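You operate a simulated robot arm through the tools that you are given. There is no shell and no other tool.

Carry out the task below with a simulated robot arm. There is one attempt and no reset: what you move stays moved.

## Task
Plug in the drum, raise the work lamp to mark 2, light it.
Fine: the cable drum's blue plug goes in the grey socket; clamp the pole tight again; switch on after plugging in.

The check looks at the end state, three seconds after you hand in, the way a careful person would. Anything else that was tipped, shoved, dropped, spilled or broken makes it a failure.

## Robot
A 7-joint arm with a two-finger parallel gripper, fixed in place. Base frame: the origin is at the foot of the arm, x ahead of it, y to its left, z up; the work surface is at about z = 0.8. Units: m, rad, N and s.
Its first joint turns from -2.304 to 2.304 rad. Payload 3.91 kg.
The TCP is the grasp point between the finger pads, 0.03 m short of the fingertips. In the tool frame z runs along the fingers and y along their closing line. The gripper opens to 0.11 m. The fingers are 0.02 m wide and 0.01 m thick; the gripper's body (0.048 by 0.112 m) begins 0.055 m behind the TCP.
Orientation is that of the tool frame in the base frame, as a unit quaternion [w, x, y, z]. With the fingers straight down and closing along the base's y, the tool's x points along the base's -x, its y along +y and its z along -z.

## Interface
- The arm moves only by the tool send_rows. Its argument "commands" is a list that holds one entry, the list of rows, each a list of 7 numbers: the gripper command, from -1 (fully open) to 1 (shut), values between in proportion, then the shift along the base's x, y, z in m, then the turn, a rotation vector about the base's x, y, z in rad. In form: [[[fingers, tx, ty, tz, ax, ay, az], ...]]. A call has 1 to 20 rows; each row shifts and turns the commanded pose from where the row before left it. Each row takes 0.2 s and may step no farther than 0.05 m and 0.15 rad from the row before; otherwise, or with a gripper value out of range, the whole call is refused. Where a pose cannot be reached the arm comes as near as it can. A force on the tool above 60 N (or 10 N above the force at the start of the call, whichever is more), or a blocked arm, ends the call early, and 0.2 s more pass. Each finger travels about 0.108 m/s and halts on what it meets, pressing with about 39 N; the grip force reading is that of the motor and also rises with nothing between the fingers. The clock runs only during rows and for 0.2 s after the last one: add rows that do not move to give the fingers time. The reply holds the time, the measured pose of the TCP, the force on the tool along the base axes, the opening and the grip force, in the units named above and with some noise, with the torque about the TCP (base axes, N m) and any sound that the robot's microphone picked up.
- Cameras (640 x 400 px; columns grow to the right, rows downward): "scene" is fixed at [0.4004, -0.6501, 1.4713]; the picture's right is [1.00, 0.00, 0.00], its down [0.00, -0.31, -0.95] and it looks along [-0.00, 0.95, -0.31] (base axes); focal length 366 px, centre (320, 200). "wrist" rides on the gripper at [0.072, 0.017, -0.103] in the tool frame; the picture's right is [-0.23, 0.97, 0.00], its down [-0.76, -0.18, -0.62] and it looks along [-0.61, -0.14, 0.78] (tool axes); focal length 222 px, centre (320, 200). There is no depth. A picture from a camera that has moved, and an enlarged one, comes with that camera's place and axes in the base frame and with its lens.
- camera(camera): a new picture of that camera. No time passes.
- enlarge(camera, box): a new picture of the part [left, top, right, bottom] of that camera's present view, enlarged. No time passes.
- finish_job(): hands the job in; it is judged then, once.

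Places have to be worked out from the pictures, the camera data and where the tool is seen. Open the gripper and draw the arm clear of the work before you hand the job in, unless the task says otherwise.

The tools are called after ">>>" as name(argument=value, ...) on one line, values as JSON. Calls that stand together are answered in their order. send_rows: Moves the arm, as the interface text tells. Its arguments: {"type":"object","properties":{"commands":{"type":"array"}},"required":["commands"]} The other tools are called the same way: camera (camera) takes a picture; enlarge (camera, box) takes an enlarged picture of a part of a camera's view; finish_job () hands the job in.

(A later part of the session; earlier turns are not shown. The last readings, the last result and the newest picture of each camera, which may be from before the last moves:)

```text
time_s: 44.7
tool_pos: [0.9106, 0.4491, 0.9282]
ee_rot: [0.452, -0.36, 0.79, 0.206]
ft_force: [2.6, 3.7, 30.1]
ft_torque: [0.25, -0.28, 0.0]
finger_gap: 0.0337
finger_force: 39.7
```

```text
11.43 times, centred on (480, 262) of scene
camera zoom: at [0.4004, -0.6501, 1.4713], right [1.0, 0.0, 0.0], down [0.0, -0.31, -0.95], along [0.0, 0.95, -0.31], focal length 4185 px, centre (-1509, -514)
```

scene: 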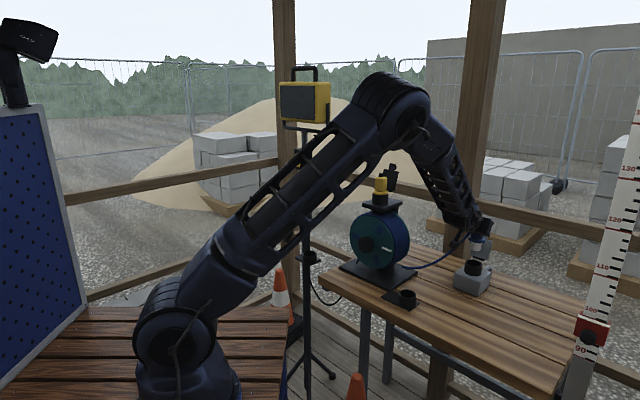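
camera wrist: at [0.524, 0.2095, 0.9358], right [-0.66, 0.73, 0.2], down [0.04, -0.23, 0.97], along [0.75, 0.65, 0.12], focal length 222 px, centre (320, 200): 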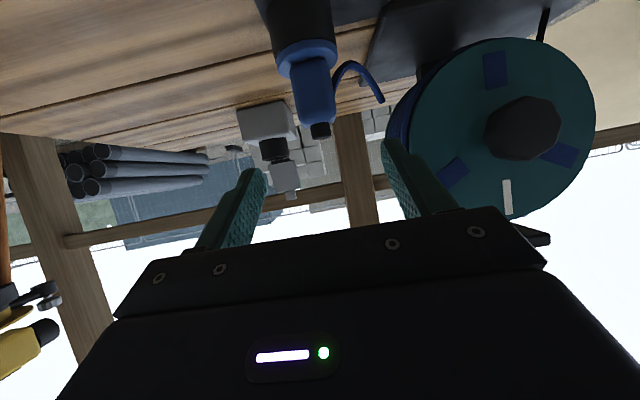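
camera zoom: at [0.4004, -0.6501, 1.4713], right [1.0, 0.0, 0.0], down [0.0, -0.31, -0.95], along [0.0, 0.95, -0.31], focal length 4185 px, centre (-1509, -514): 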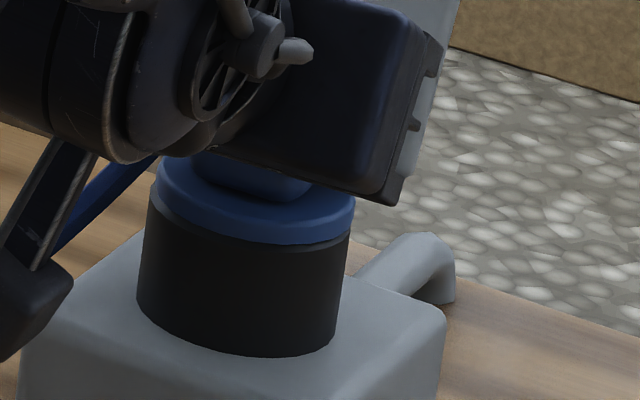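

The plug no longer moves (the pads just slid), so the flange sits on the rim. I release and back away along the tool axis to inspect.

>>> send_rows(commands=[[[1, 0, 0, 0.004, 0, 0, 0], [0.2, 0, 0, 0, 0, 0, 0], [-0.2, 0, 0, 0, 0, 0, 0], [-0.2, 0, 0, 0, 0, 0, 0], [-0.2, -0.0171, -0.0196, 0.015, 0, 0, 0], [-0.2, -0.0171, -0.0196, 0.015, 0, 0, 0], [-0.2, -0.0171, -0.0196, 0.015, 0, 0, 0], [-0.2, -0.0171, -0.0196, 0.03, 0, 0, 0], [-0.2, 0, 0, 0, 0, 0, 0]]])

>>> enlarge(camera="wrist", box=[240, 0, 400, 130])

>>> enlarge(camera="scene", box=[445, 225, 505, 285])

>>> camera(camera="scene")

```text
time_s: 46.7
tool_pos: [0.8426, 0.3712, 1.0036]
ee_rot: [0.45, -0.36, 0.791, 0.205]
ft_force: [0.0, -0.4, 0.1]
ft_torque: [0.02, 0.02, 0.01]
finger_gap: 0.0662
finger_force: 0.1
```

```text
3.08 times, centred on (320, 65) of wrist
camera zoom: at [0.7475, 0.2878, 0.9936], right [-0.66, 0.73, 0.2], down [0.04, -0.23, 0.97], along [0.75, 0.65, 0.12], focal length 684 px, centre (320, 615)
```

zoom: 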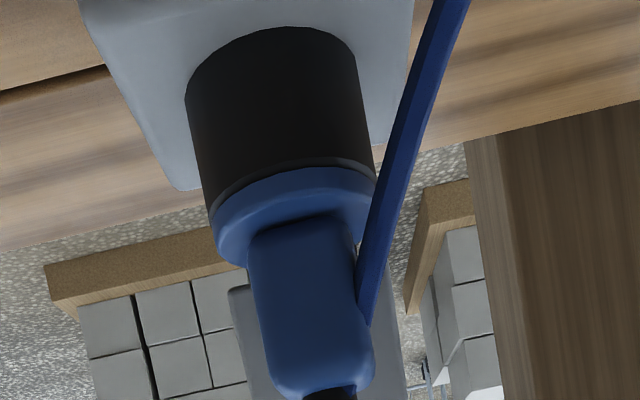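

```text
6.67 times, centred on (475, 255) of scene
camera zoom: at [0.4004, -0.6501, 1.4713], right [1.0, 0.0, 0.0], down [0.0, -0.31, -0.95], along [0.0, 0.95, -0.31], focal length 2441 px, centre (-713, -167)
```

zoom: 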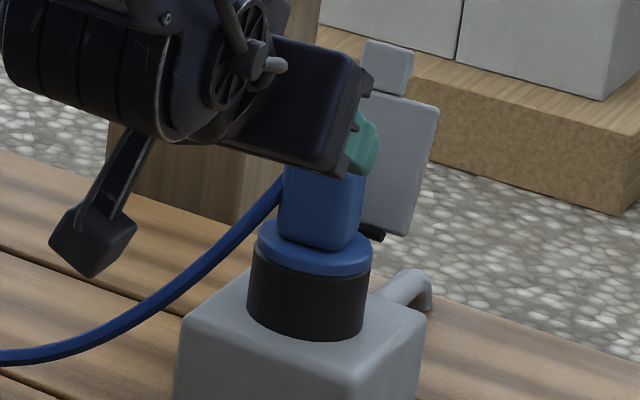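

```text
taken
```

scene: 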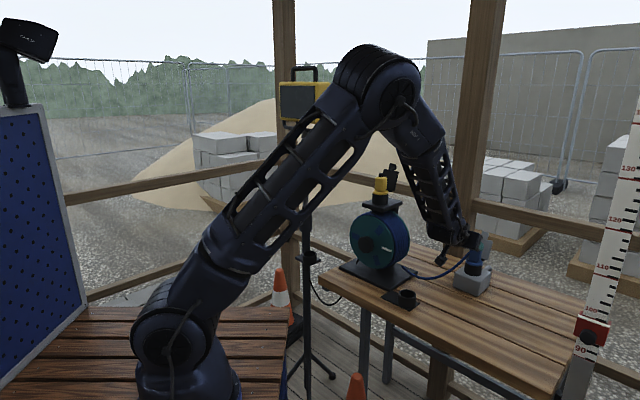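

The lid is open and the plug sits in the cup, but a sliver of rim chamfer is visible. I'll press its top down with closed fingers to be sure it is home.

>>> send_rows(commands=[[[1, 0, 0, 0.02, 0, 0, 0], [1, 0, 0, 0.02, 0, 0, 0], [1, 0.0218, 0.0249, 0, -0.0987, 0.0861, 0], [1, 0.0218, 0.0249, 0, -0.0987, 0.0861, 0], [1, 0.0218, 0.0249, 0, 0, 0, 0], [1, 0, 0, 0, 0, 0, 0]]])

>>> enlarge(camera="wrist", box=[200, 20, 440, 220])

>>> enlarge(camera="scene", box=[445, 225, 505, 285])

```text
time_s: 48.1
tool_pos: [0.9103, 0.4462, 1.0459]
ee_rot: [0.343, -0.384, 0.843, 0.157]
ft_force: [0.4, 1.1, -0.4]
ft_torque: [0.01, 0.03, 0.03]
finger_gap: 0.0
finger_force: 37.9
```

```text
2.00 times, centred on (320, 120) of wrist
camera zoom: at [0.8158, 0.3637, 1.0694], right [-0.63, 0.76, 0.16], down [0.21, -0.03, 0.98], along [0.75, 0.65, -0.14], focal length 444 px, centre (320, 360)
```

zoom: 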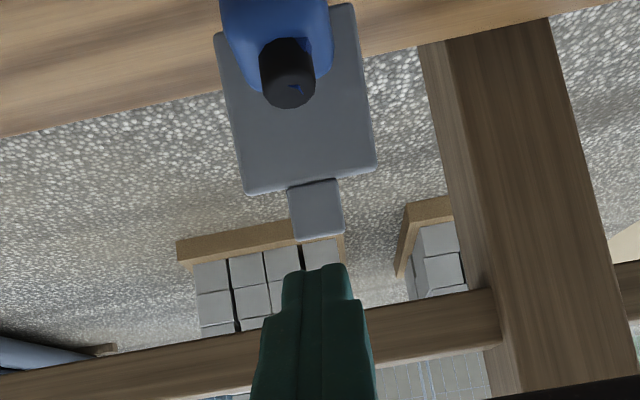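

```text
6.67 times, centred on (475, 255) of scene
camera zoom: at [0.4004, -0.6501, 1.4713], right [1.0, 0.0, 0.0], down [0.0, -0.31, -0.95], along [0.0, 0.95, -0.31], focal length 2441 px, centre (-713, -167)
```

zoom: 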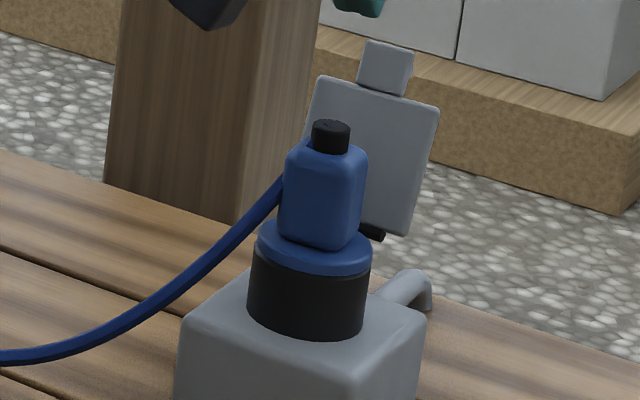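

Cap centre is at n≈0.948, e≈0.391; the fingertip corner lies right above it. I lower and press.

>>> send_rows(commands=[[[1, -0.0008, 0.0025, -0.025, 0, 0, 0], [1, 0, 0, -0.025, 0, 0, 0], [1, 0, 0, -0.006, 0, 0, 0], [1, 0, 0, -0.004, 0, 0, 0], [1, 0, 0, -0.004, 0, 0, 0], [1, 0, 0, -0.004, 0, 0, 0]]])

>>> enlarge(camera="scene", box=[445, 225, 505, 285])

>>> enlarge(camera="wrist", box=[200, 20, 440, 220])

```text
time_s: 49.5
tool_pos: [0.9065, 0.4495, 0.9786]
ee_rot: [0.345, -0.384, 0.842, 0.158]
ft_force: [0.1, -1.0, 11.7]
ft_torque: [0.06, -0.09, -0.03]
finger_gap: 0.0
finger_force: 37.1
```

```text
6.67 times, centred on (475, 255) of scene
camera zoom: at [0.4004, -0.6501, 1.4713], right [1.0, 0.0, 0.0], down [0.0, -0.31, -0.95], along [0.0, 0.95, -0.31], focal length 2441 px, centre (-713, -167)
```

zoom: 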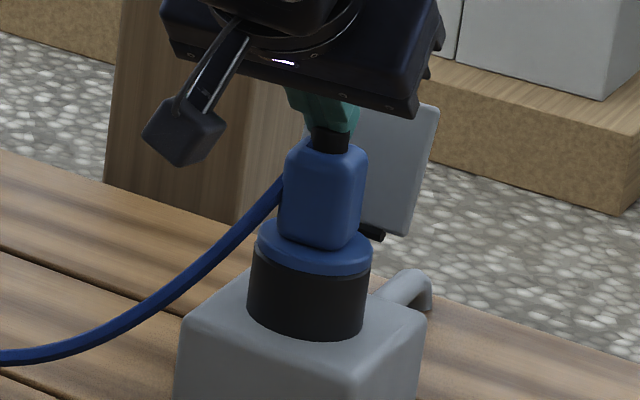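

```text
2.00 times, centred on (320, 120) of wrist
camera zoom: at [0.812, 0.3667, 1.002], right [-0.63, 0.76, 0.16], down [0.2, -0.04, 0.98], along [0.75, 0.65, -0.13], focal length 444 px, centre (320, 360)
```

zoom: 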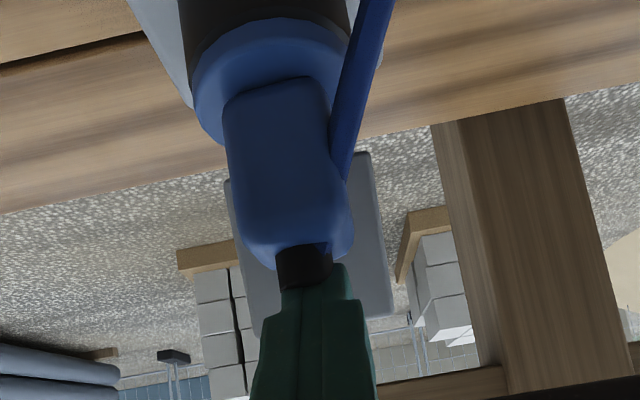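

Contact is on the cap at 12 N. I press on in small steps up to a firm load.

>>> send_rows(commands=[[[1, 0, 0, -0.003, 0, 0, 0], [1, 0, 0, -0.003, 0, 0, 0], [1, 0, 0, -0.003, 0, 0, 0], [1, 0, 0, -0.003, 0, 0, 0], [1, 0, 0, -0.003, 0, 0, 0]]])

>>> enlarge(camera="scene", box=[445, 225, 505, 285])

>>> enlarge(camera="wrist", box=[200, 0, 440, 200])

```text
time_s: 50.2
tool_pos: [0.908, 0.4504, 0.98]
ee_rot: [0.351, -0.382, 0.84, 0.158]
ft_force: [-1.7, -0.6, 13.2]
ft_torque: [0.13, -0.05, 0.0]
finger_gap: 0.0
finger_force: 38.0
stopped in row 3: the force on the tool passed its limit at 65 N (the readings are from after the stop); the commanded pose is now the measured one
```

```text
6.67 times, centred on (475, 255) of scene
camera zoom: at [0.4004, -0.6501, 1.4713], right [1.0, 0.0, 0.0], down [0.0, -0.31, -0.95], along [0.0, 0.95, -0.31], focal length 2441 px, centre (-713, -167)
```

zoom: 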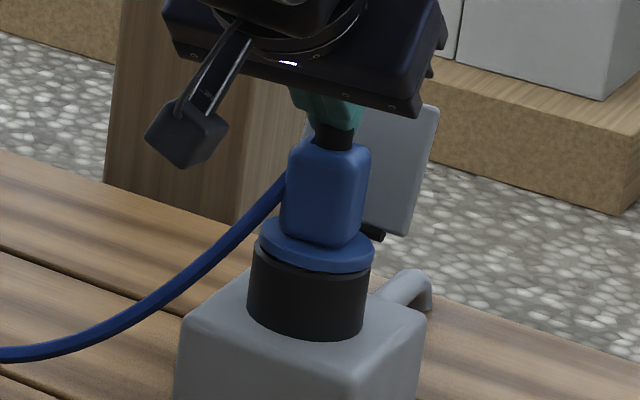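

```text
2.00 times, centred on (320, 100) of wrist
camera zoom: at [0.8142, 0.3686, 1.0005], right [-0.63, 0.76, 0.16], down [0.19, -0.04, 0.98], along [0.75, 0.65, -0.12], focal length 444 px, centre (320, 400)
```

zoom: 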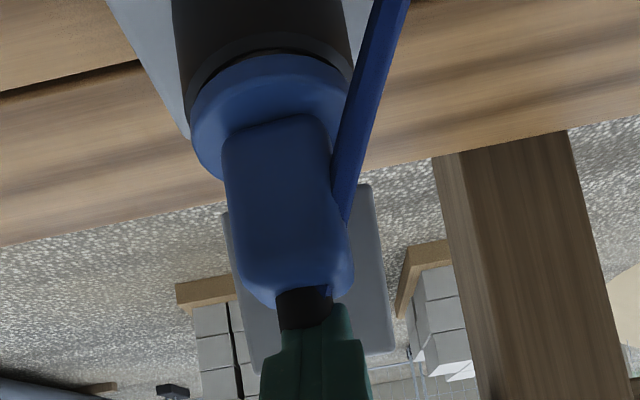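

No further travel under 65 N. I retreat upward and inspect the seating closely from both sides.

>>> send_rows(commands=[[[1, 0, 0, 0.02, 0, 0, 0], [1, 0, 0, 0.03, 0, 0, 0], [1, -0.02, -0.023, 0.02, 0, 0, 0], [1, -0.02, -0.023, 0, 0, 0, 0], [1, -0.02, -0.023, 0, 0, 0, 0]]])

>>> enlarge(camera="scene", box=[462, 240, 492, 280])

>>> enlarge(camera="wrist", box=[260, 0, 380, 100])

>>> enlarge(camera="scene", box=[365, 165, 400, 210])

```text
time_s: 51.4
tool_pos: [0.8498, 0.379, 1.0487]
ee_rot: [0.349, -0.383, 0.841, 0.157]
ft_force: [-0.5, -0.4, -0.4]
ft_torque: [0.01, 0.02, -0.02]
finger_gap: 0.0002
finger_force: 37.4
```

```text
10.00 times, centred on (477, 260) of scene
camera zoom: at [0.4004, -0.6501, 1.4713], right [1.0, 0.0, 0.0], down [0.0, -0.31, -0.95], along [0.0, 0.95, -0.31], focal length 3662 px, centre (-1250, -400)
```

zoom: 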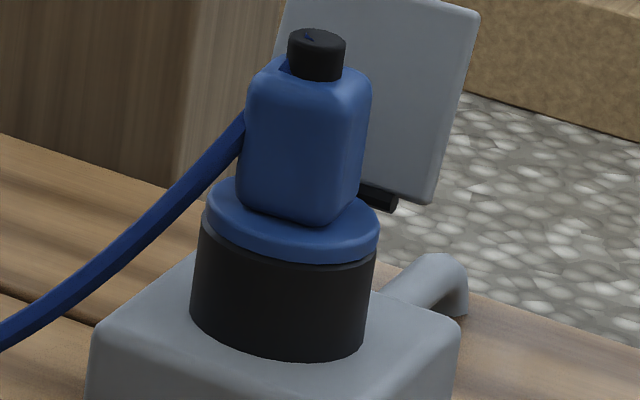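

```text
4.00 times, centred on (320, 50) of wrist
camera zoom: at [0.7541, 0.2966, 1.0704], right [-0.63, 0.76, 0.16], down [0.2, -0.04, 0.98], along [0.75, 0.65, -0.12], focal length 888 px, centre (320, 800)
```

zoom: 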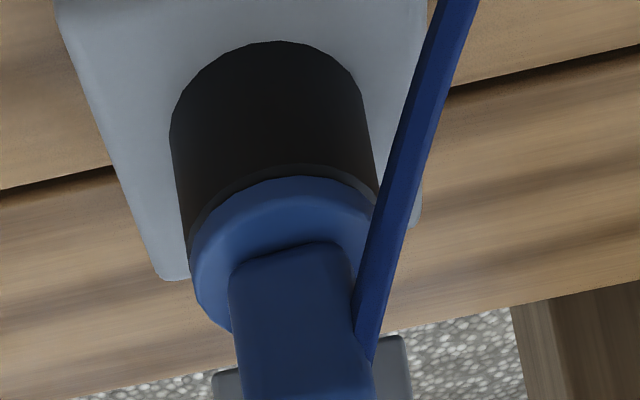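

```text
8.89 times, centred on (382, 188) of scene
camera zoom: at [0.4004, -0.6501, 1.4713], right [1.0, 0.0, 0.0], down [0.0, -0.31, -0.95], along [0.0, 0.95, -0.31], focal length 3255 px, centre (-236, 311)
```

zoom: 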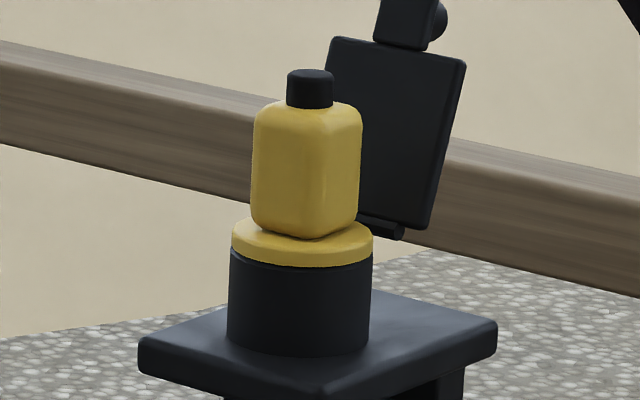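

The plug's flange sits a few mm off-centre (outward) compared with the neatly centred yellow one, perhaps 1–2 mm proud. I'll re-grip it and centre it.

>>> send_rows(commands=[[[-0.2, 0, 0, 0, 0.0987, -0.0861, 0], [-0.2, 0, 0, 0, 0.0987, -0.0861, 0], [-0.2, 0.0078, 0.0089, -0.035, 0, 0, 0], [-0.2, 0.0078, 0.0089, -0.035, 0, 0, 0], [-0.2, 0, 0, 0, 0, 0, 0]]])

>>> enlarge(camera="wrist", box=[200, 0, 440, 200])

```text
time_s: 52.6
tool_pos: [0.8615, 0.3991, 0.9776]
ee_rot: [0.456, -0.359, 0.788, 0.207]
ft_force: [-0.8, -1.0, 0.1]
ft_torque: [0.0, 0.04, -0.01]
finger_gap: 0.0662
finger_force: 0.0
```

```text
2.00 times, centred on (320, 100) of wrist
camera zoom: at [0.7658, 0.3163, 0.9662], right [-0.66, 0.73, 0.2], down [0.03, -0.24, 0.97], along [0.75, 0.65, 0.13], focal length 444 px, centre (320, 400)
```

zoom: 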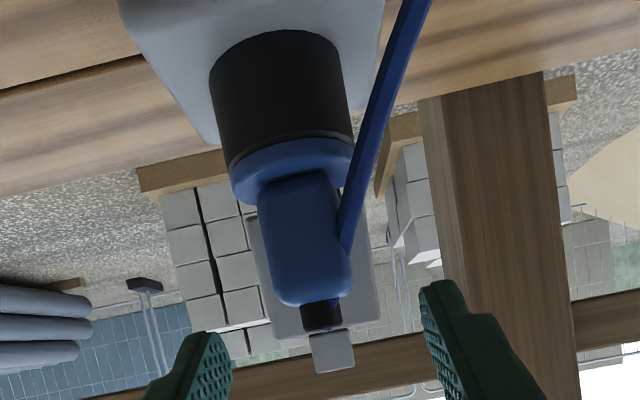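

I advance diagonally onto the plug body with a small sideways correction.

>>> send_rows(commands=[[[-0.2, 0.0123, 0.0125, -0.0099, 0, 0, 0], [-0.2, 0.0123, 0.0125, -0.0099, 0, 0, 0], [-0.2, 0.0123, 0.0125, -0.0099, 0, 0, 0], [-0.2, 0.0123, 0.0125, -0.0099, 0, 0, 0], [-0.2, 0, 0, 0, 0, 0, 0]]])

>>> enlarge(camera="wrist", box=[200, 0, 440, 200])

```text
time_s: 53.8
tool_pos: [0.9148, 0.4461, 0.9371]
ee_rot: [0.456, -0.358, 0.788, 0.206]
ft_force: [0.0, -0.8, 0.4]
ft_torque: [-0.02, -0.01, 0.0]
finger_gap: 0.066
finger_force: 0.0
```

```text
2.00 times, centred on (320, 100) of wrist
camera zoom: at [0.8192, 0.3648, 0.9248], right [-0.66, 0.73, 0.2], down [0.03, -0.24, 0.97], along [0.75, 0.65, 0.13], focal length 444 px, centre (320, 400)
```

zoom: 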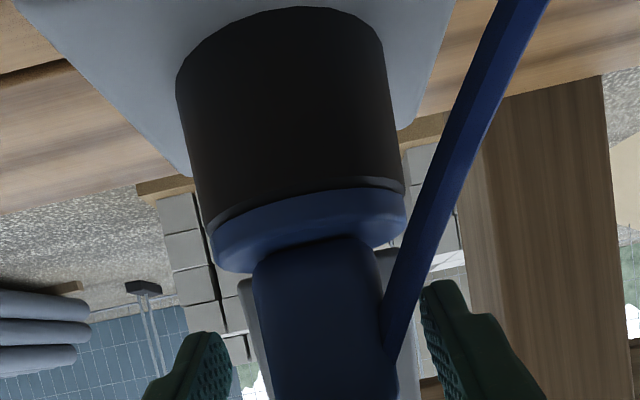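

Centred between the pads. I close, lift 3 mm to unload, then shift inward and test with gentle downward pressure.

>>> send_rows(commands=[[[0.4, 0, 0, 0, 0, 0, 0], [1, 0, 0, 0, 0, 0, 0], [1, 0, 0, 0, 0, 0, 0], [1, 0, 0, 0.003, 0, 0, 0], [1, 0, 0, 0.003, 0, 0, 0], [1, 0, 0, 0, 0, 0, 0]]])

>>> enlarge(camera="scene", box=[462, 240, 492, 280])

>>> enlarge(camera="wrist", box=[200, 0, 440, 200])

```text
time_s: 55.2
tool_pos: [0.9141, 0.4482, 0.9409]
ee_rot: [0.455, -0.359, 0.788, 0.207]
ft_force: [-3.7, 0.8, -3.0]
ft_torque: [0.03, 0.19, 0.01]
finger_gap: 0.0339
finger_force: 38.5
```

```text
10.00 times, centred on (477, 260) of scene
camera zoom: at [0.4004, -0.6501, 1.4713], right [1.0, 0.0, 0.0], down [0.0, -0.31, -0.95], along [0.0, 0.95, -0.31], focal length 3662 px, centre (-1250, -400)
```

zoom: 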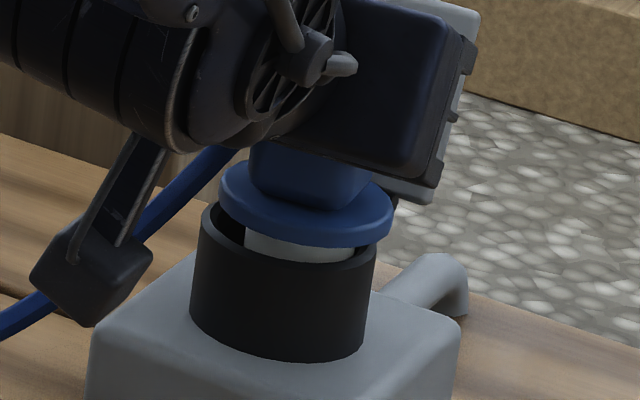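

```text
2.00 times, centred on (320, 100) of wrist
camera zoom: at [0.8185, 0.3655, 0.9317], right [-0.66, 0.73, 0.2], down [0.03, -0.24, 0.97], along [0.75, 0.65, 0.13], focal length 444 px, centre (320, 400)
```

zoom: 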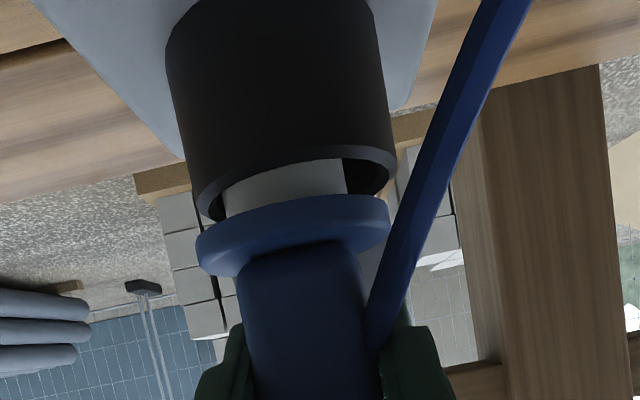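

The close pulled the plug ~4 mm to the right; I shift it back left, then probe the walls fore and aft to find the true centre.

>>> send_rows(commands=[[[1, -0.0017, 0.0015, 0, 0, 0, 0], [1, -0.0017, 0.0015, 0, 0, 0, 0], [1, 0, 0, 0, 0, 0, 0]]])

>>> send_rows(commands=[[[1, -0.0013, -0.0015, 0, 0, 0, 0], [1, -0.0013, -0.0015, 0, 0, 0, 0], [1, 0, 0, 0, 0, 0, 0]]])

>>> send_rows(commands=[[[1, -0.0013, -0.0015, 0, 0, 0, 0], [1, -0.0013, -0.0015, 0, 0, 0, 0], [1, 0, 0, 0, 0, 0, 0]]])

```text
time_s: 56.0
tool_pos: [0.9098, 0.4539, 0.9433]
ee_rot: [0.455, -0.359, 0.788, 0.207]
ft_force: [0.0, -0.5, -2.1]
ft_torque: [-0.02, -0.01, 0.02]
finger_gap: 0.0338
finger_force: 38.6
```

```text
time_s: 56.8
tool_pos: [0.9064, 0.4493, 0.9434]
ee_rot: [0.455, -0.36, 0.788, 0.206]
ft_force: [0.3, 0.6, -1.3]
ft_torque: [-0.03, 0.0, -0.01]
finger_gap: 0.0339
finger_force: 38.9
```

```text
time_s: 57.6
tool_pos: [0.9054, 0.4461, 0.9432]
ee_rot: [0.457, -0.357, 0.788, 0.204]
ft_force: [19.7, 12.4, 5.0]
ft_torque: [0.59, -0.9, -0.17]
finger_gap: 0.0337
finger_force: 38.5
```

Near wall is at about n=0.9325 (TCP). Now I probe the far side.

>>> send_rows(commands=[[[1, 0.0026, 0.003, 0, 0, 0, 0], [1, 0.0026, 0.003, 0, 0, 0, 0], [1, 0.0013, 0.0015, 0, 0, 0, 0], [1, 0, 0, 0, 0, 0, 0]]])

>>> send_rows(commands=[[[1, 0.0013, 0.0015, 0, 0, 0, 0], [1, 0.0013, 0.0015, 0, 0, 0, 0], [1, 0, 0, 0, 0, 0, 0]]])

>>> send_rows(commands=[[[1, 0.0013, 0.0015, 0, 0, 0, 0], [1, 0.0013, 0.0015, 0, 0, 0, 0], [1, 0, 0, 0, 0, 0, 0]]])

```text
time_s: 58.6
tool_pos: [0.9099, 0.4542, 0.9439]
ee_rot: [0.454, -0.36, 0.788, 0.207]
ft_force: [-0.5, -1.9, -2.6]
ft_torque: [-0.16, 0.1, 0.06]
finger_gap: 0.0337
finger_force: 39.0
```

```text
time_s: 59.4
tool_pos: [0.9136, 0.4561, 0.9429]
ee_rot: [0.455, -0.359, 0.788, 0.206]
ft_force: [-6.6, -16.6, -3.9]
ft_torque: [-0.91, 0.38, 0.07]
finger_gap: 0.034
finger_force: 38.9
```

```text
time_s: 60.2
tool_pos: [0.9156, 0.459, 0.9454]
ee_rot: [0.456, -0.359, 0.788, 0.206]
ft_force: [-6.1, -12.2, 4.0]
ft_torque: [-0.54, 0.31, 0.09]
finger_gap: 0.0341
finger_force: 38.9
```

Far wall starts at about n=0.9405, so centre is n≈0.9365. I go back to centre and check with pictures.

>>> send_rows(commands=[[[1, -0.0025, -0.0035, 0, 0, 0, 0], [1, -0.0025, -0.0035, 0, 0, 0, 0], [1, -0.0012, -0.0035, 0, 0, 0, 0], [1, 0, 0, 0, 0, 0, 0]]])

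>>> enlarge(camera="scene", box=[462, 240, 492, 280])

>>> enlarge(camera="wrist", box=[240, 0, 400, 130])

```text
time_s: 61.2
tool_pos: [0.9105, 0.4497, 0.9437]
ee_rot: [0.455, -0.359, 0.788, 0.207]
ft_force: [8.4, 13.0, 2.6]
ft_torque: [0.89, -0.62, 0.04]
finger_gap: 0.0339
finger_force: 38.9
```

```text
10.00 times, centred on (477, 260) of scene
camera zoom: at [0.4004, -0.6501, 1.4713], right [1.0, 0.0, 0.0], down [0.0, -0.31, -0.95], along [0.0, 0.95, -0.31], focal length 3662 px, centre (-1250, -400)
```

zoom: 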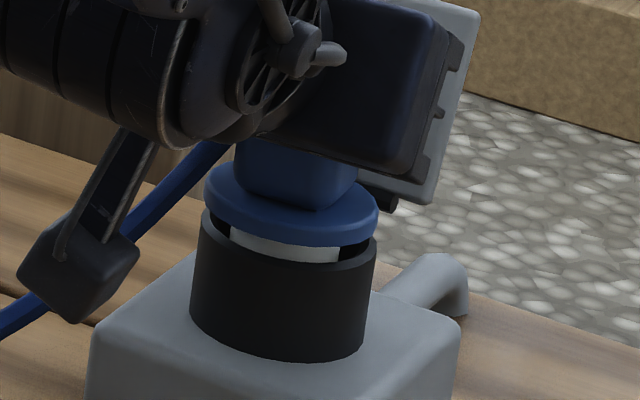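

```text
3.08 times, centred on (320, 65) of wrist
camera zoom: at [0.8146, 0.366, 0.9326], right [-0.66, 0.73, 0.2], down [0.03, -0.24, 0.97], along [0.75, 0.65, 0.14], focal length 684 px, centre (320, 615)
```

zoom: 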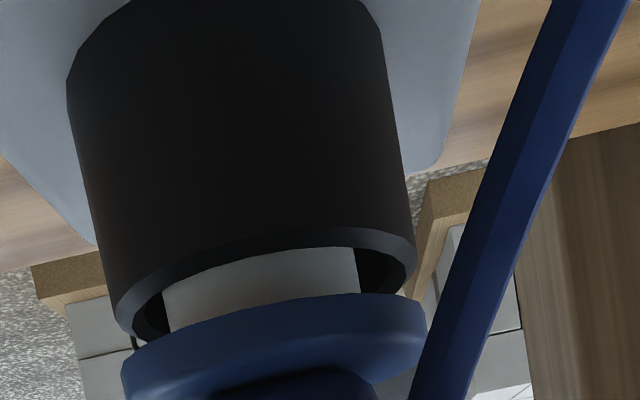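

The plug slipped a little in the grip while probing. I relax outward until lateral force vanishes.

>>> send_rows(commands=[[[1, 0.0013, 0.0015, 0, 0, 0, 0], [1, 0, 0, 0, 0, 0, 0]]])

>>> send_rows(commands=[[[1, 0.0013, 0.0015, 0, 0, 0, 0], [1, 0, 0, 0, 0, 0, 0]]])

>>> enlarge(camera="wrist", box=[200, 0, 440, 200])

```text
time_s: 61.8
tool_pos: [0.9112, 0.4496, 0.9423]
ee_rot: [0.456, -0.358, 0.789, 0.205]
ft_force: [-0.9, 0.0, -1.9]
ft_torque: [0.01, 0.01, 0.01]
finger_gap: 0.0334
finger_force: 39.1
```

```text
time_s: 62.4
tool_pos: [0.9125, 0.4515, 0.9428]
ee_rot: [0.455, -0.359, 0.788, 0.206]
ft_force: [0.6, -0.9, -2.7]
ft_torque: [0.0, 0.03, 0.01]
finger_gap: 0.0338
finger_force: 38.7
```

```text
2.00 times, centred on (320, 100) of wrist
camera zoom: at [0.817, 0.368, 0.9321], right [-0.66, 0.73, 0.2], down [0.03, -0.24, 0.97], along [0.75, 0.65, 0.13], focal length 444 px, centre (320, 400)
```

zoom: 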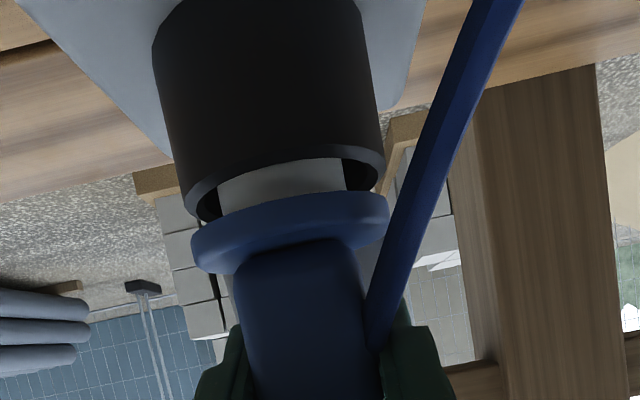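

Lateral force is zero. I add 2 mm outward for centring and lower gently.

>>> send_rows(commands=[[[1, 0.0013, 0.0015, 0, 0, 0, 0], [1, 0, 0, -0.002, 0, 0, 0], [1, 0, 0, -0.002, 0, 0, 0], [1, 0, 0, -0.002, 0, 0, 0], [1, 0, 0, 0, 0, 0, 0]]])

>>> enlarge(camera="scene", box=[462, 240, 492, 280])

>>> enlarge(camera="wrist", box=[240, 0, 400, 130])

```text
time_s: 63.6
tool_pos: [0.9128, 0.4535, 0.9374]
ee_rot: [0.456, -0.358, 0.788, 0.206]
ft_force: [0.4, 0.0, -2.0]
ft_torque: [0.0, -0.01, 0.0]
finger_gap: 0.0338
finger_force: 39.1
```

```text
10.00 times, centred on (477, 260) of scene
camera zoom: at [0.4004, -0.6501, 1.4713], right [1.0, 0.0, 0.0], down [0.0, -0.31, -0.95], along [0.0, 0.95, -0.31], focal length 3662 px, centre (-1250, -400)
```

zoom: 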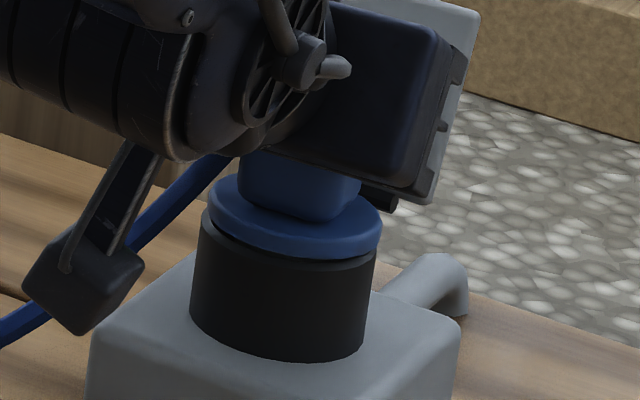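

```text
3.08 times, centred on (320, 65) of wrist
camera zoom: at [0.8184, 0.3703, 0.9261], right [-0.66, 0.73, 0.2], down [0.03, -0.24, 0.97], along [0.75, 0.65, 0.13], focal length 684 px, centre (320, 615)
```

zoom: 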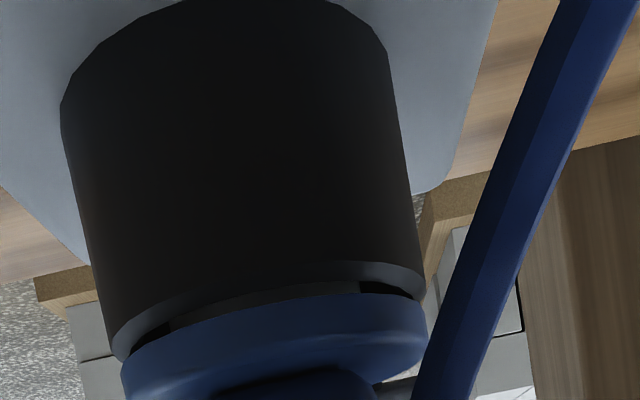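

About 2 mm right of centre still; I shift left 2 mm and continue down.

>>> send_rows(commands=[[[1, -0.0015, 0.0013, 0, 0, 0, 0], [1, 0, 0, -0.002, 0, 0, 0], [1, 0, 0, -0.002, 0, 0, 0], [1, 0, 0, 0, 0, 0, 0]]])

>>> enlarge(camera="scene", box=[462, 240, 492, 280])

>>> enlarge(camera="wrist", box=[240, 0, 400, 130])

```text
time_s: 64.6
tool_pos: [0.9127, 0.4558, 0.9359]
ee_rot: [0.457, -0.359, 0.787, 0.207]
ft_force: [-0.4, -4.2, 28.1]
ft_torque: [0.13, -0.14, -0.02]
finger_gap: 0.0338
finger_force: 39.0
```

```text
10.00 times, centred on (477, 260) of scene
camera zoom: at [0.4004, -0.6501, 1.4713], right [1.0, 0.0, 0.0], down [0.0, -0.31, -0.95], along [0.0, 0.95, -0.31], focal length 3662 px, centre (-1250, -400)
```

zoom: 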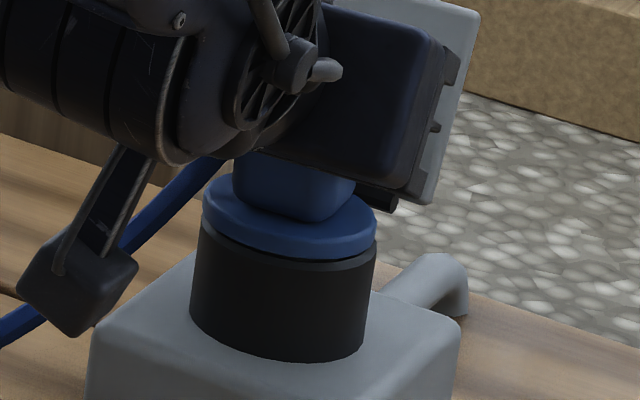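

```text
3.08 times, centred on (320, 65) of wrist
camera zoom: at [0.8173, 0.3721, 0.9245], right [-0.66, 0.73, 0.19], down [0.02, -0.24, 0.97], along [0.75, 0.65, 0.14], focal length 684 px, centre (320, 615)
```

zoom: 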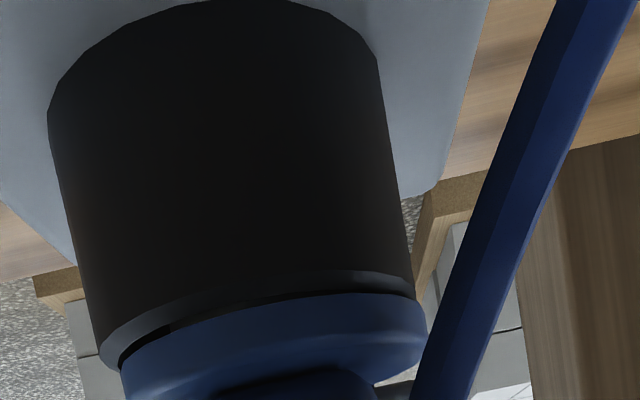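

The flange now contacts with a near-side gap, so the plug is too far outward by a few mm. I unload slightly and drag it inward 4 mm.

>>> send_rows(commands=[[[1, 0, 0, 0.002, 0, 0, 0], [1, -0.0013, -0.0015, 0, 0, 0, 0], [1, -0.0013, -0.0015, 0, 0, 0, 0], [1, 0, 0, 0, 0, 0, 0]]])

>>> enlarge(camera="scene", box=[462, 240, 492, 280])

>>> enlarge(camera="wrist", box=[240, 0, 400, 130])

```text
time_s: 65.6
tool_pos: [0.9083, 0.4517, 0.935]
ee_rot: [0.456, -0.359, 0.787, 0.208]
ft_force: [5.5, 5.2, 21.4]
ft_torque: [0.61, -0.48, -0.04]
finger_gap: 0.0337
finger_force: 39.1
```

```text
10.00 times, centred on (477, 260) of scene
camera zoom: at [0.4004, -0.6501, 1.4713], right [1.0, 0.0, 0.0], down [0.0, -0.31, -0.95], along [0.0, 0.95, -0.31], focal length 3662 px, centre (-1250, -400)
```

zoom: 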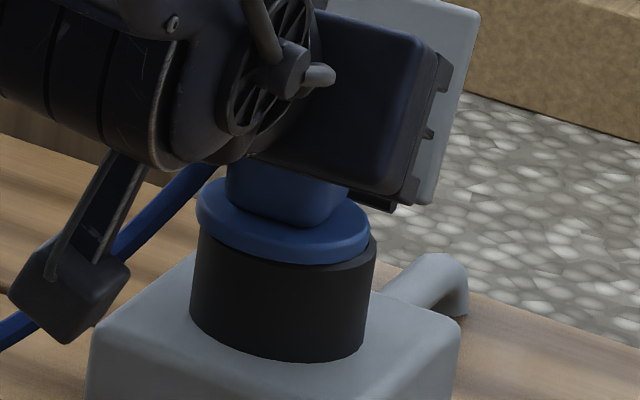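

```text
3.08 times, centred on (320, 65) of wrist
camera zoom: at [0.8137, 0.3689, 0.924], right [-0.66, 0.73, 0.2], down [0.03, -0.24, 0.97], along [0.75, 0.65, 0.14], focal length 684 px, centre (320, 615)
```

zoom: 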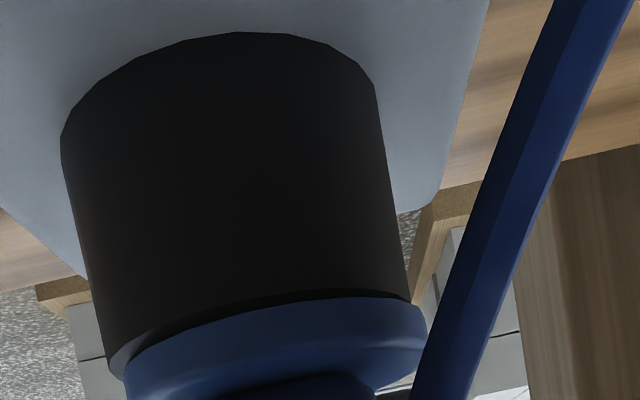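

Now slightly left and just touching the near side; I correct +2 mm right, +1 mm out, and look again.

>>> send_rows(commands=[[[1, 0.0022, -0.0006, 0, 0, 0, 0], [1, 0, 0, 0, 0, 0, 0]]])

>>> enlarge(camera="scene", box=[462, 240, 492, 280])

>>> enlarge(camera="wrist", box=[240, 0, 400, 130])

```text
time_s: 66.2
tool_pos: [0.9102, 0.4527, 0.9357]
ee_rot: [0.456, -0.359, 0.788, 0.207]
ft_force: [-7.4, 2.2, 22.7]
ft_torque: [0.29, 0.28, 0.13]
finger_gap: 0.0339
finger_force: 39.1
```

```text
10.00 times, centred on (477, 260) of scene
camera zoom: at [0.4004, -0.6501, 1.4713], right [1.0, 0.0, 0.0], down [0.0, -0.31, -0.95], along [0.0, 0.95, -0.31], focal length 3662 px, centre (-1250, -400)
```

zoom: 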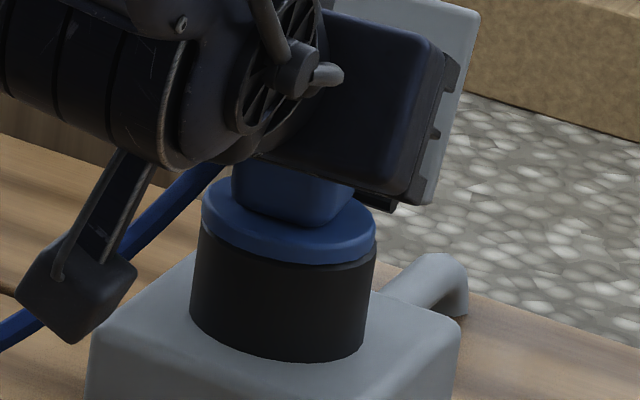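

```text
3.08 times, centred on (320, 65) of wrist
camera zoom: at [0.8158, 0.3687, 0.9241], right [-0.66, 0.73, 0.2], down [0.03, -0.24, 0.97], along [0.75, 0.65, 0.14], focal length 684 px, centre (320, 615)
```

zoom: 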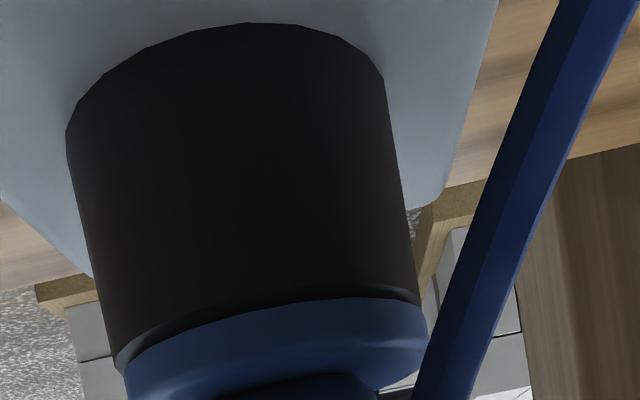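

Centred in both views. I press down with the grip a bit more to see if it goes home.

>>> send_rows(commands=[[[1, 0.0005, 0, -0.002, 0, 0, 0], [1, 0, 0, -0.002, 0, 0, 0], [1, 0, 0, -0.002, 0, 0, 0], [1, 0, 0, 0, 0, 0, 0]]])

>>> enlarge(camera="scene", box=[462, 240, 492, 280])

>>> enlarge(camera="wrist", box=[240, 0, 400, 130])

```text
time_s: 67.2
tool_pos: [0.9123, 0.4523, 0.9315]
ee_rot: [0.456, -0.359, 0.788, 0.206]
ft_force: [-1.9, 6.3, 30.5]
ft_torque: [0.31, 0.07, 0.06]
finger_gap: 0.0338
finger_force: 38.8
```

```text
10.00 times, centred on (477, 260) of scene
camera zoom: at [0.4004, -0.6501, 1.4713], right [1.0, 0.0, 0.0], down [0.0, -0.31, -0.95], along [0.0, 0.95, -0.31], focal length 3662 px, centre (-1250, -400)
```

zoom: 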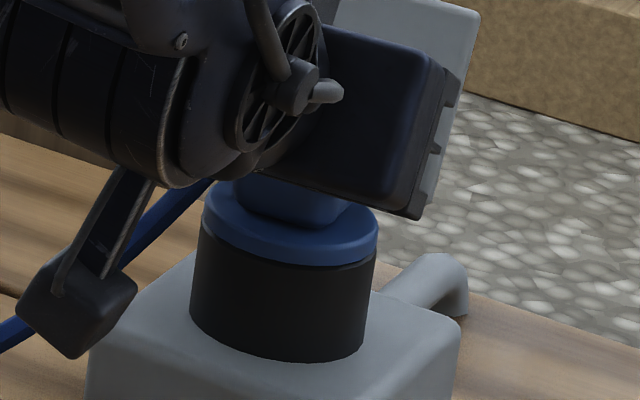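

```text
3.08 times, centred on (320, 65) of wrist
camera zoom: at [0.8164, 0.3684, 0.9191], right [-0.66, 0.73, 0.19], down [0.03, -0.24, 0.97], along [0.75, 0.65, 0.14], focal length 684 px, centre (320, 615)
```

zoom: 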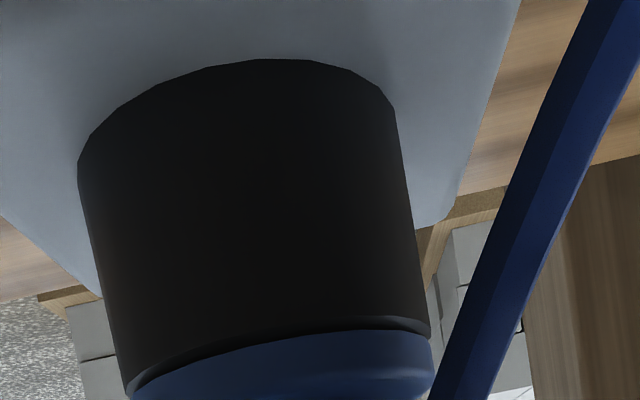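

The flange rests fully on the rim, centred. I unload and open gently, then back off along the tool axis.

>>> send_rows(commands=[[[1, 0, 0, 0.002, 0, 0, 0], [1, 0, 0, 0.002, 0, 0, 0], [0.3, 0, 0, 0, 0, 0, 0], [0.0, 0, 0, 0, 0, 0, 0], [-0.2, 0, 0, 0, 0, 0, 0], [-0.2, -0.0114, -0.0131, 0.01, 0, 0, 0], [-0.2, -0.0171, -0.0196, 0.015, 0, 0, 0], [-0.2, -0.0171, -0.0196, 0.015, 0, 0, 0], [-0.2, -0.0171, -0.0196, 0.03, 0, 0, 0], [-0.2, 0, 0, 0.04, 0, 0, 0], [-0.2, 0, 0, 0, 0, 0, 0]]])

>>> enlarge(camera="scene", box=[462, 240, 492, 280])

>>> enlarge(camera="wrist", box=[240, 0, 400, 130])

```text
time_s: 69.6
tool_pos: [0.8505, 0.3794, 1.0422]
ee_rot: [0.455, -0.359, 0.788, 0.206]
ft_force: [0.4, -0.4, 0.2]
ft_torque: [0.01, -0.01, 0.03]
finger_gap: 0.066
finger_force: 0.0
```

```text
10.00 times, centred on (477, 260) of scene
camera zoom: at [0.4004, -0.6501, 1.4713], right [1.0, 0.0, 0.0], down [0.0, -0.31, -0.95], along [0.0, 0.95, -0.31], focal length 3662 px, centre (-1250, -400)
```

zoom: 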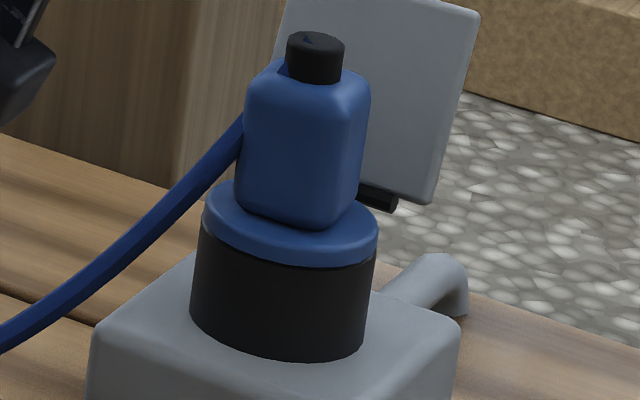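

```text
3.08 times, centred on (320, 65) of wrist
camera zoom: at [0.7549, 0.2959, 1.0302], right [-0.66, 0.73, 0.2], down [0.03, -0.24, 0.97], along [0.75, 0.65, 0.13], focal length 684 px, centre (320, 615)
```

zoom: 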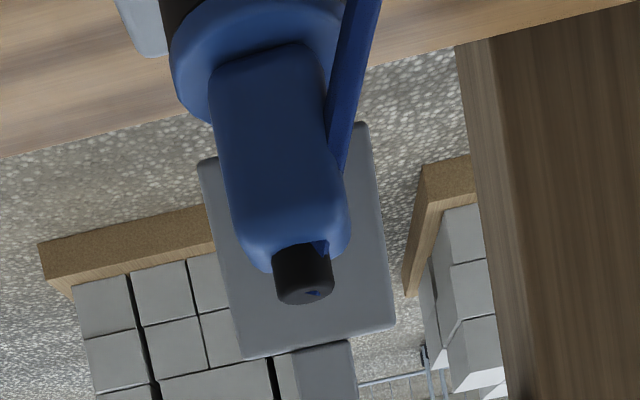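

Looks properly seated. I compare at high zoom with the yellow reference plug.

>>> enlarge(camera="scene", box=[467, 258, 487, 278])

>>> enlarge(camera="scene", box=[370, 188, 390, 208])

```text
16.00 times, centred on (477, 268) of scene
camera zoom: at [0.4004, -0.6501, 1.4713], right [1.0, 0.0, 0.0], down [0.0, -0.31, -0.95], along [0.0, 0.95, -0.31], focal length 5859 px, centre (-2192, -888)
```

zoom: 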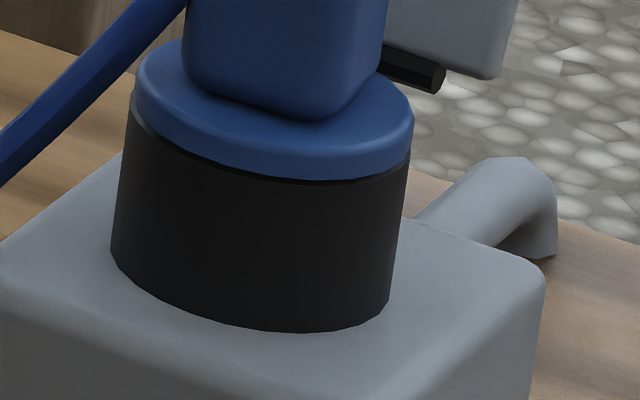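

```text
16.00 times, centred on (380, 198) of scene
camera zoom: at [0.4004, -0.6501, 1.4713], right [1.0, 0.0, 0.0], down [0.0, -0.31, -0.95], along [0.0, 0.95, -0.31], focal length 5859 px, centre (-640, 232)
```

zoom: 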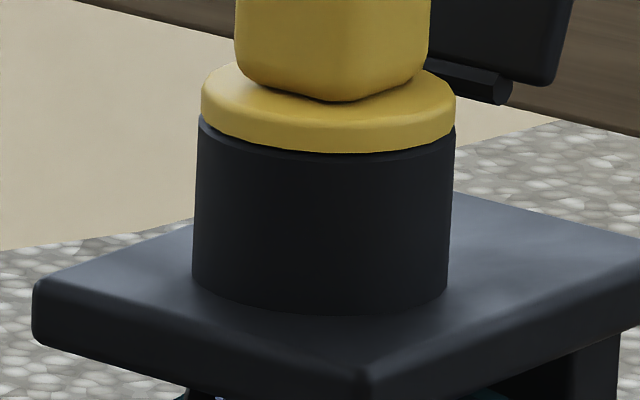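

The blue plug sits exactly like the yellow one, so the drum is plugged in. Now I retract and move to view the lamp mast from the robot side.

>>> send_rows(commands=[[[-0.5, -0.0375, -0.0163, 0.025, 0, 0, 0], [-0.5, -0.0375, -0.0163, 0.025, 0, 0, 0], [-0.5, -0.0375, -0.0163, 0.025, 0, 0, 0], [-0.5, -0.0375, -0.0163, 0.025, 0, 0, 0], [-0.5, -0.0375, -0.0163, 0.025, 0, 0, 0], [-0.5, -0.0375, -0.0163, 0.025, 0, 0, 0], [-0.5, -0.0375, -0.0163, 0.025, 0, 0, 0], [-0.5, -0.0375, -0.0163, 0.025, 0, 0, 0], [-0.5, -0.0357, 0.0186, -0.0129, 0, 0, 0.105], [-0.5, -0.0357, 0.0186, -0.0129, 0, 0, 0.105], [-0.5, -0.0357, 0.0186, -0.0129, -0.1018, 0.0564, 0], [-0.5, -0.0357, 0.0186, -0.0129, -0.1018, 0.0564, 0], [-0.5, -0.0357, 0.0186, -0.0129, -0.1018, 0.0564, 0], [-0.5, -0.0357, 0.0186, -0.0129, 0, 0, 0], [-0.5, -0.0357, 0.0186, -0.0129, 0, 0, 0], [-0.5, 0, 0, 0, 0, 0, 0]]])

>>> camera(camera="wrist")

>>> camera(camera="scene")

```text
time_s: 73.0
tool_pos: [0.3, 0.3782, 1.1517]
ee_rot: [0.295, -0.477, 0.81, 0.172]
ft_force: [-1.1, -1.3, 1.3]
ft_torque: [-0.01, -0.03, 0.02]
finger_gap: 0.0827
finger_force: 0.2
```

```text
taken
camera wrist: at [0.2253, 0.2808, 1.184], right [-0.77, 0.62, 0.14], down [0.24, 0.07, 0.97], along [0.59, 0.78, -0.21], focal length 222 px, centre (320, 200)
```

wrist: 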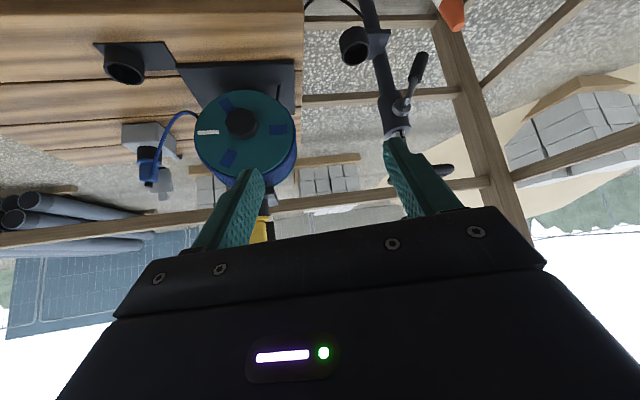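

```text
taken
```

scene: 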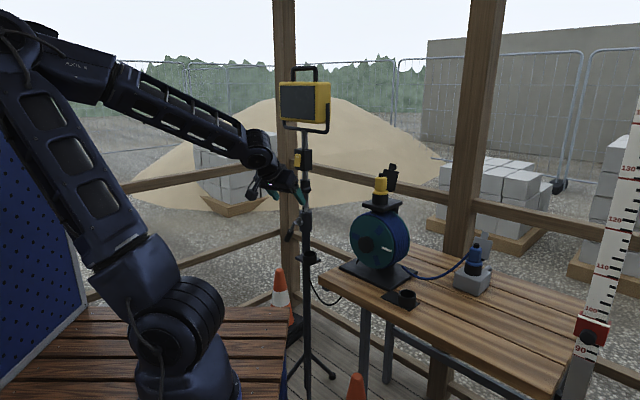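

The mast is in view. I enlarge the clamp lever, handle, marks.

>>> enlarge(camera="wrist", box=[330, 20, 470, 140])

>>> enlarge(camera="wrist", box=[370, 90, 470, 200])

>>> enlarge(camera="scene", box=[280, 195, 330, 270])

```text
3.33 times, centred on (400, 80) of wrist
camera zoom: at [0.2253, 0.2808, 1.184], right [-0.77, 0.62, 0.14], down [0.24, 0.07, 0.97], along [0.59, 0.78, -0.21], focal length 740 px, centre (53, 600)
```

zoom: 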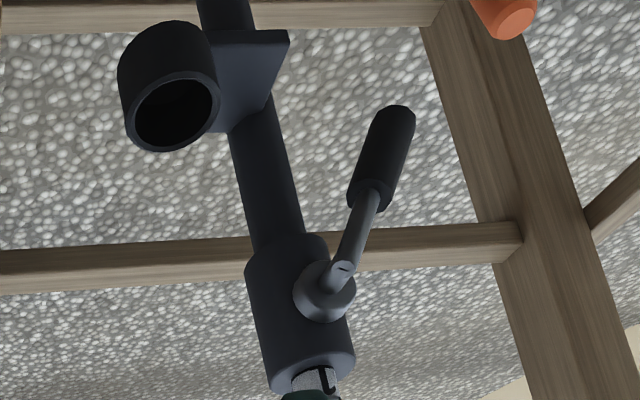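

```text
3.64 times, centred on (420, 145) of wrist
camera zoom: at [0.2253, 0.2808, 1.184], right [-0.77, 0.62, 0.14], down [0.24, 0.07, 0.97], along [0.59, 0.78, -0.21], focal length 808 px, centre (-44, 400)
```

zoom: 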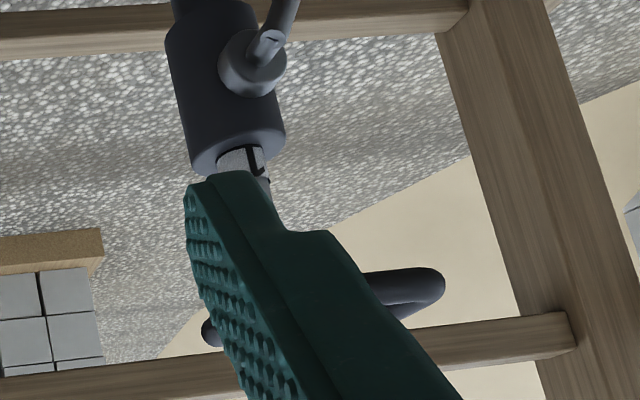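

```text
5.33 times, centred on (305, 232) of scene
camera zoom: at [0.4004, -0.6501, 1.4713], right [1.0, 0.0, 0.0], down [0.0, -0.31, -0.95], along [0.0, 0.95, -0.31], focal length 1953 px, centre (400, 27)
```

zoom: 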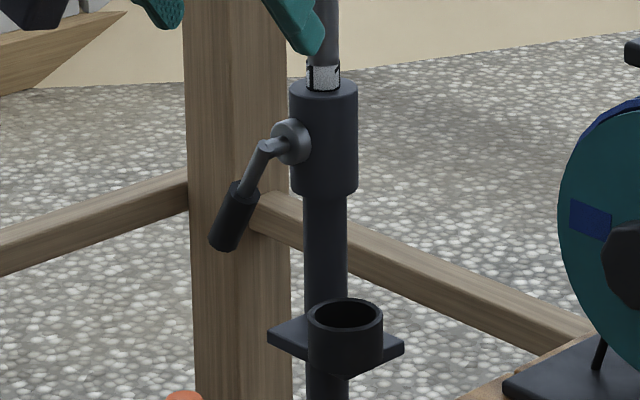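

The forward view has a poor baseline for depth. I swing out to the right and look at the mast sideways for an accurate fix.

>>> send_rows(commands=[[[-0.5, 0.0375, 0, 0.016, 0, 0, 0.15], [-0.5, 0.0375, 0, 0.016, 0, 0, 0.15], [-0.5, 0.0375, 0, 0.016, 0, 0, 0.15], [-0.5, 0.0375, 0, 0.016, 0, 0, 0.15], [-0.5, 0.0375, 0, 0.016, 0, 0, 0.15], [-0.5, 0.0375, 0, 0.016, 0, 0, 0.15], [-0.5, 0.0375, 0, 0.016, 0, 0, 0.15], [-0.5, 0.0375, 0, 0.016, 0, 0, 0.15], [-0.5, 0, 0, 0, 0, 0, 0]]])

>>> camera(camera="wrist")

```text
time_s: 75.0
tool_pos: [0.6017, 0.3758, 1.2805]
ee_rot: [-0.145, 0.851, -0.398, -0.309]
ft_force: [1.0, -1.0, 0.1]
ft_torque: [0.01, -0.04, 0.01]
finger_gap: 0.0825
finger_force: 0.0
```

```text
taken
camera wrist: at [0.6664, 0.2719, 1.3142], right [-0.86, -0.49, 0.14], down [0.02, 0.25, 0.97], along [-0.51, 0.83, -0.21], focal length 222 px, centre (320, 200)
```

wrist: 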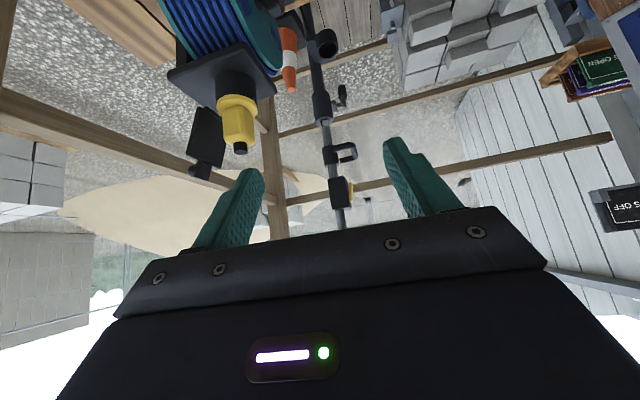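

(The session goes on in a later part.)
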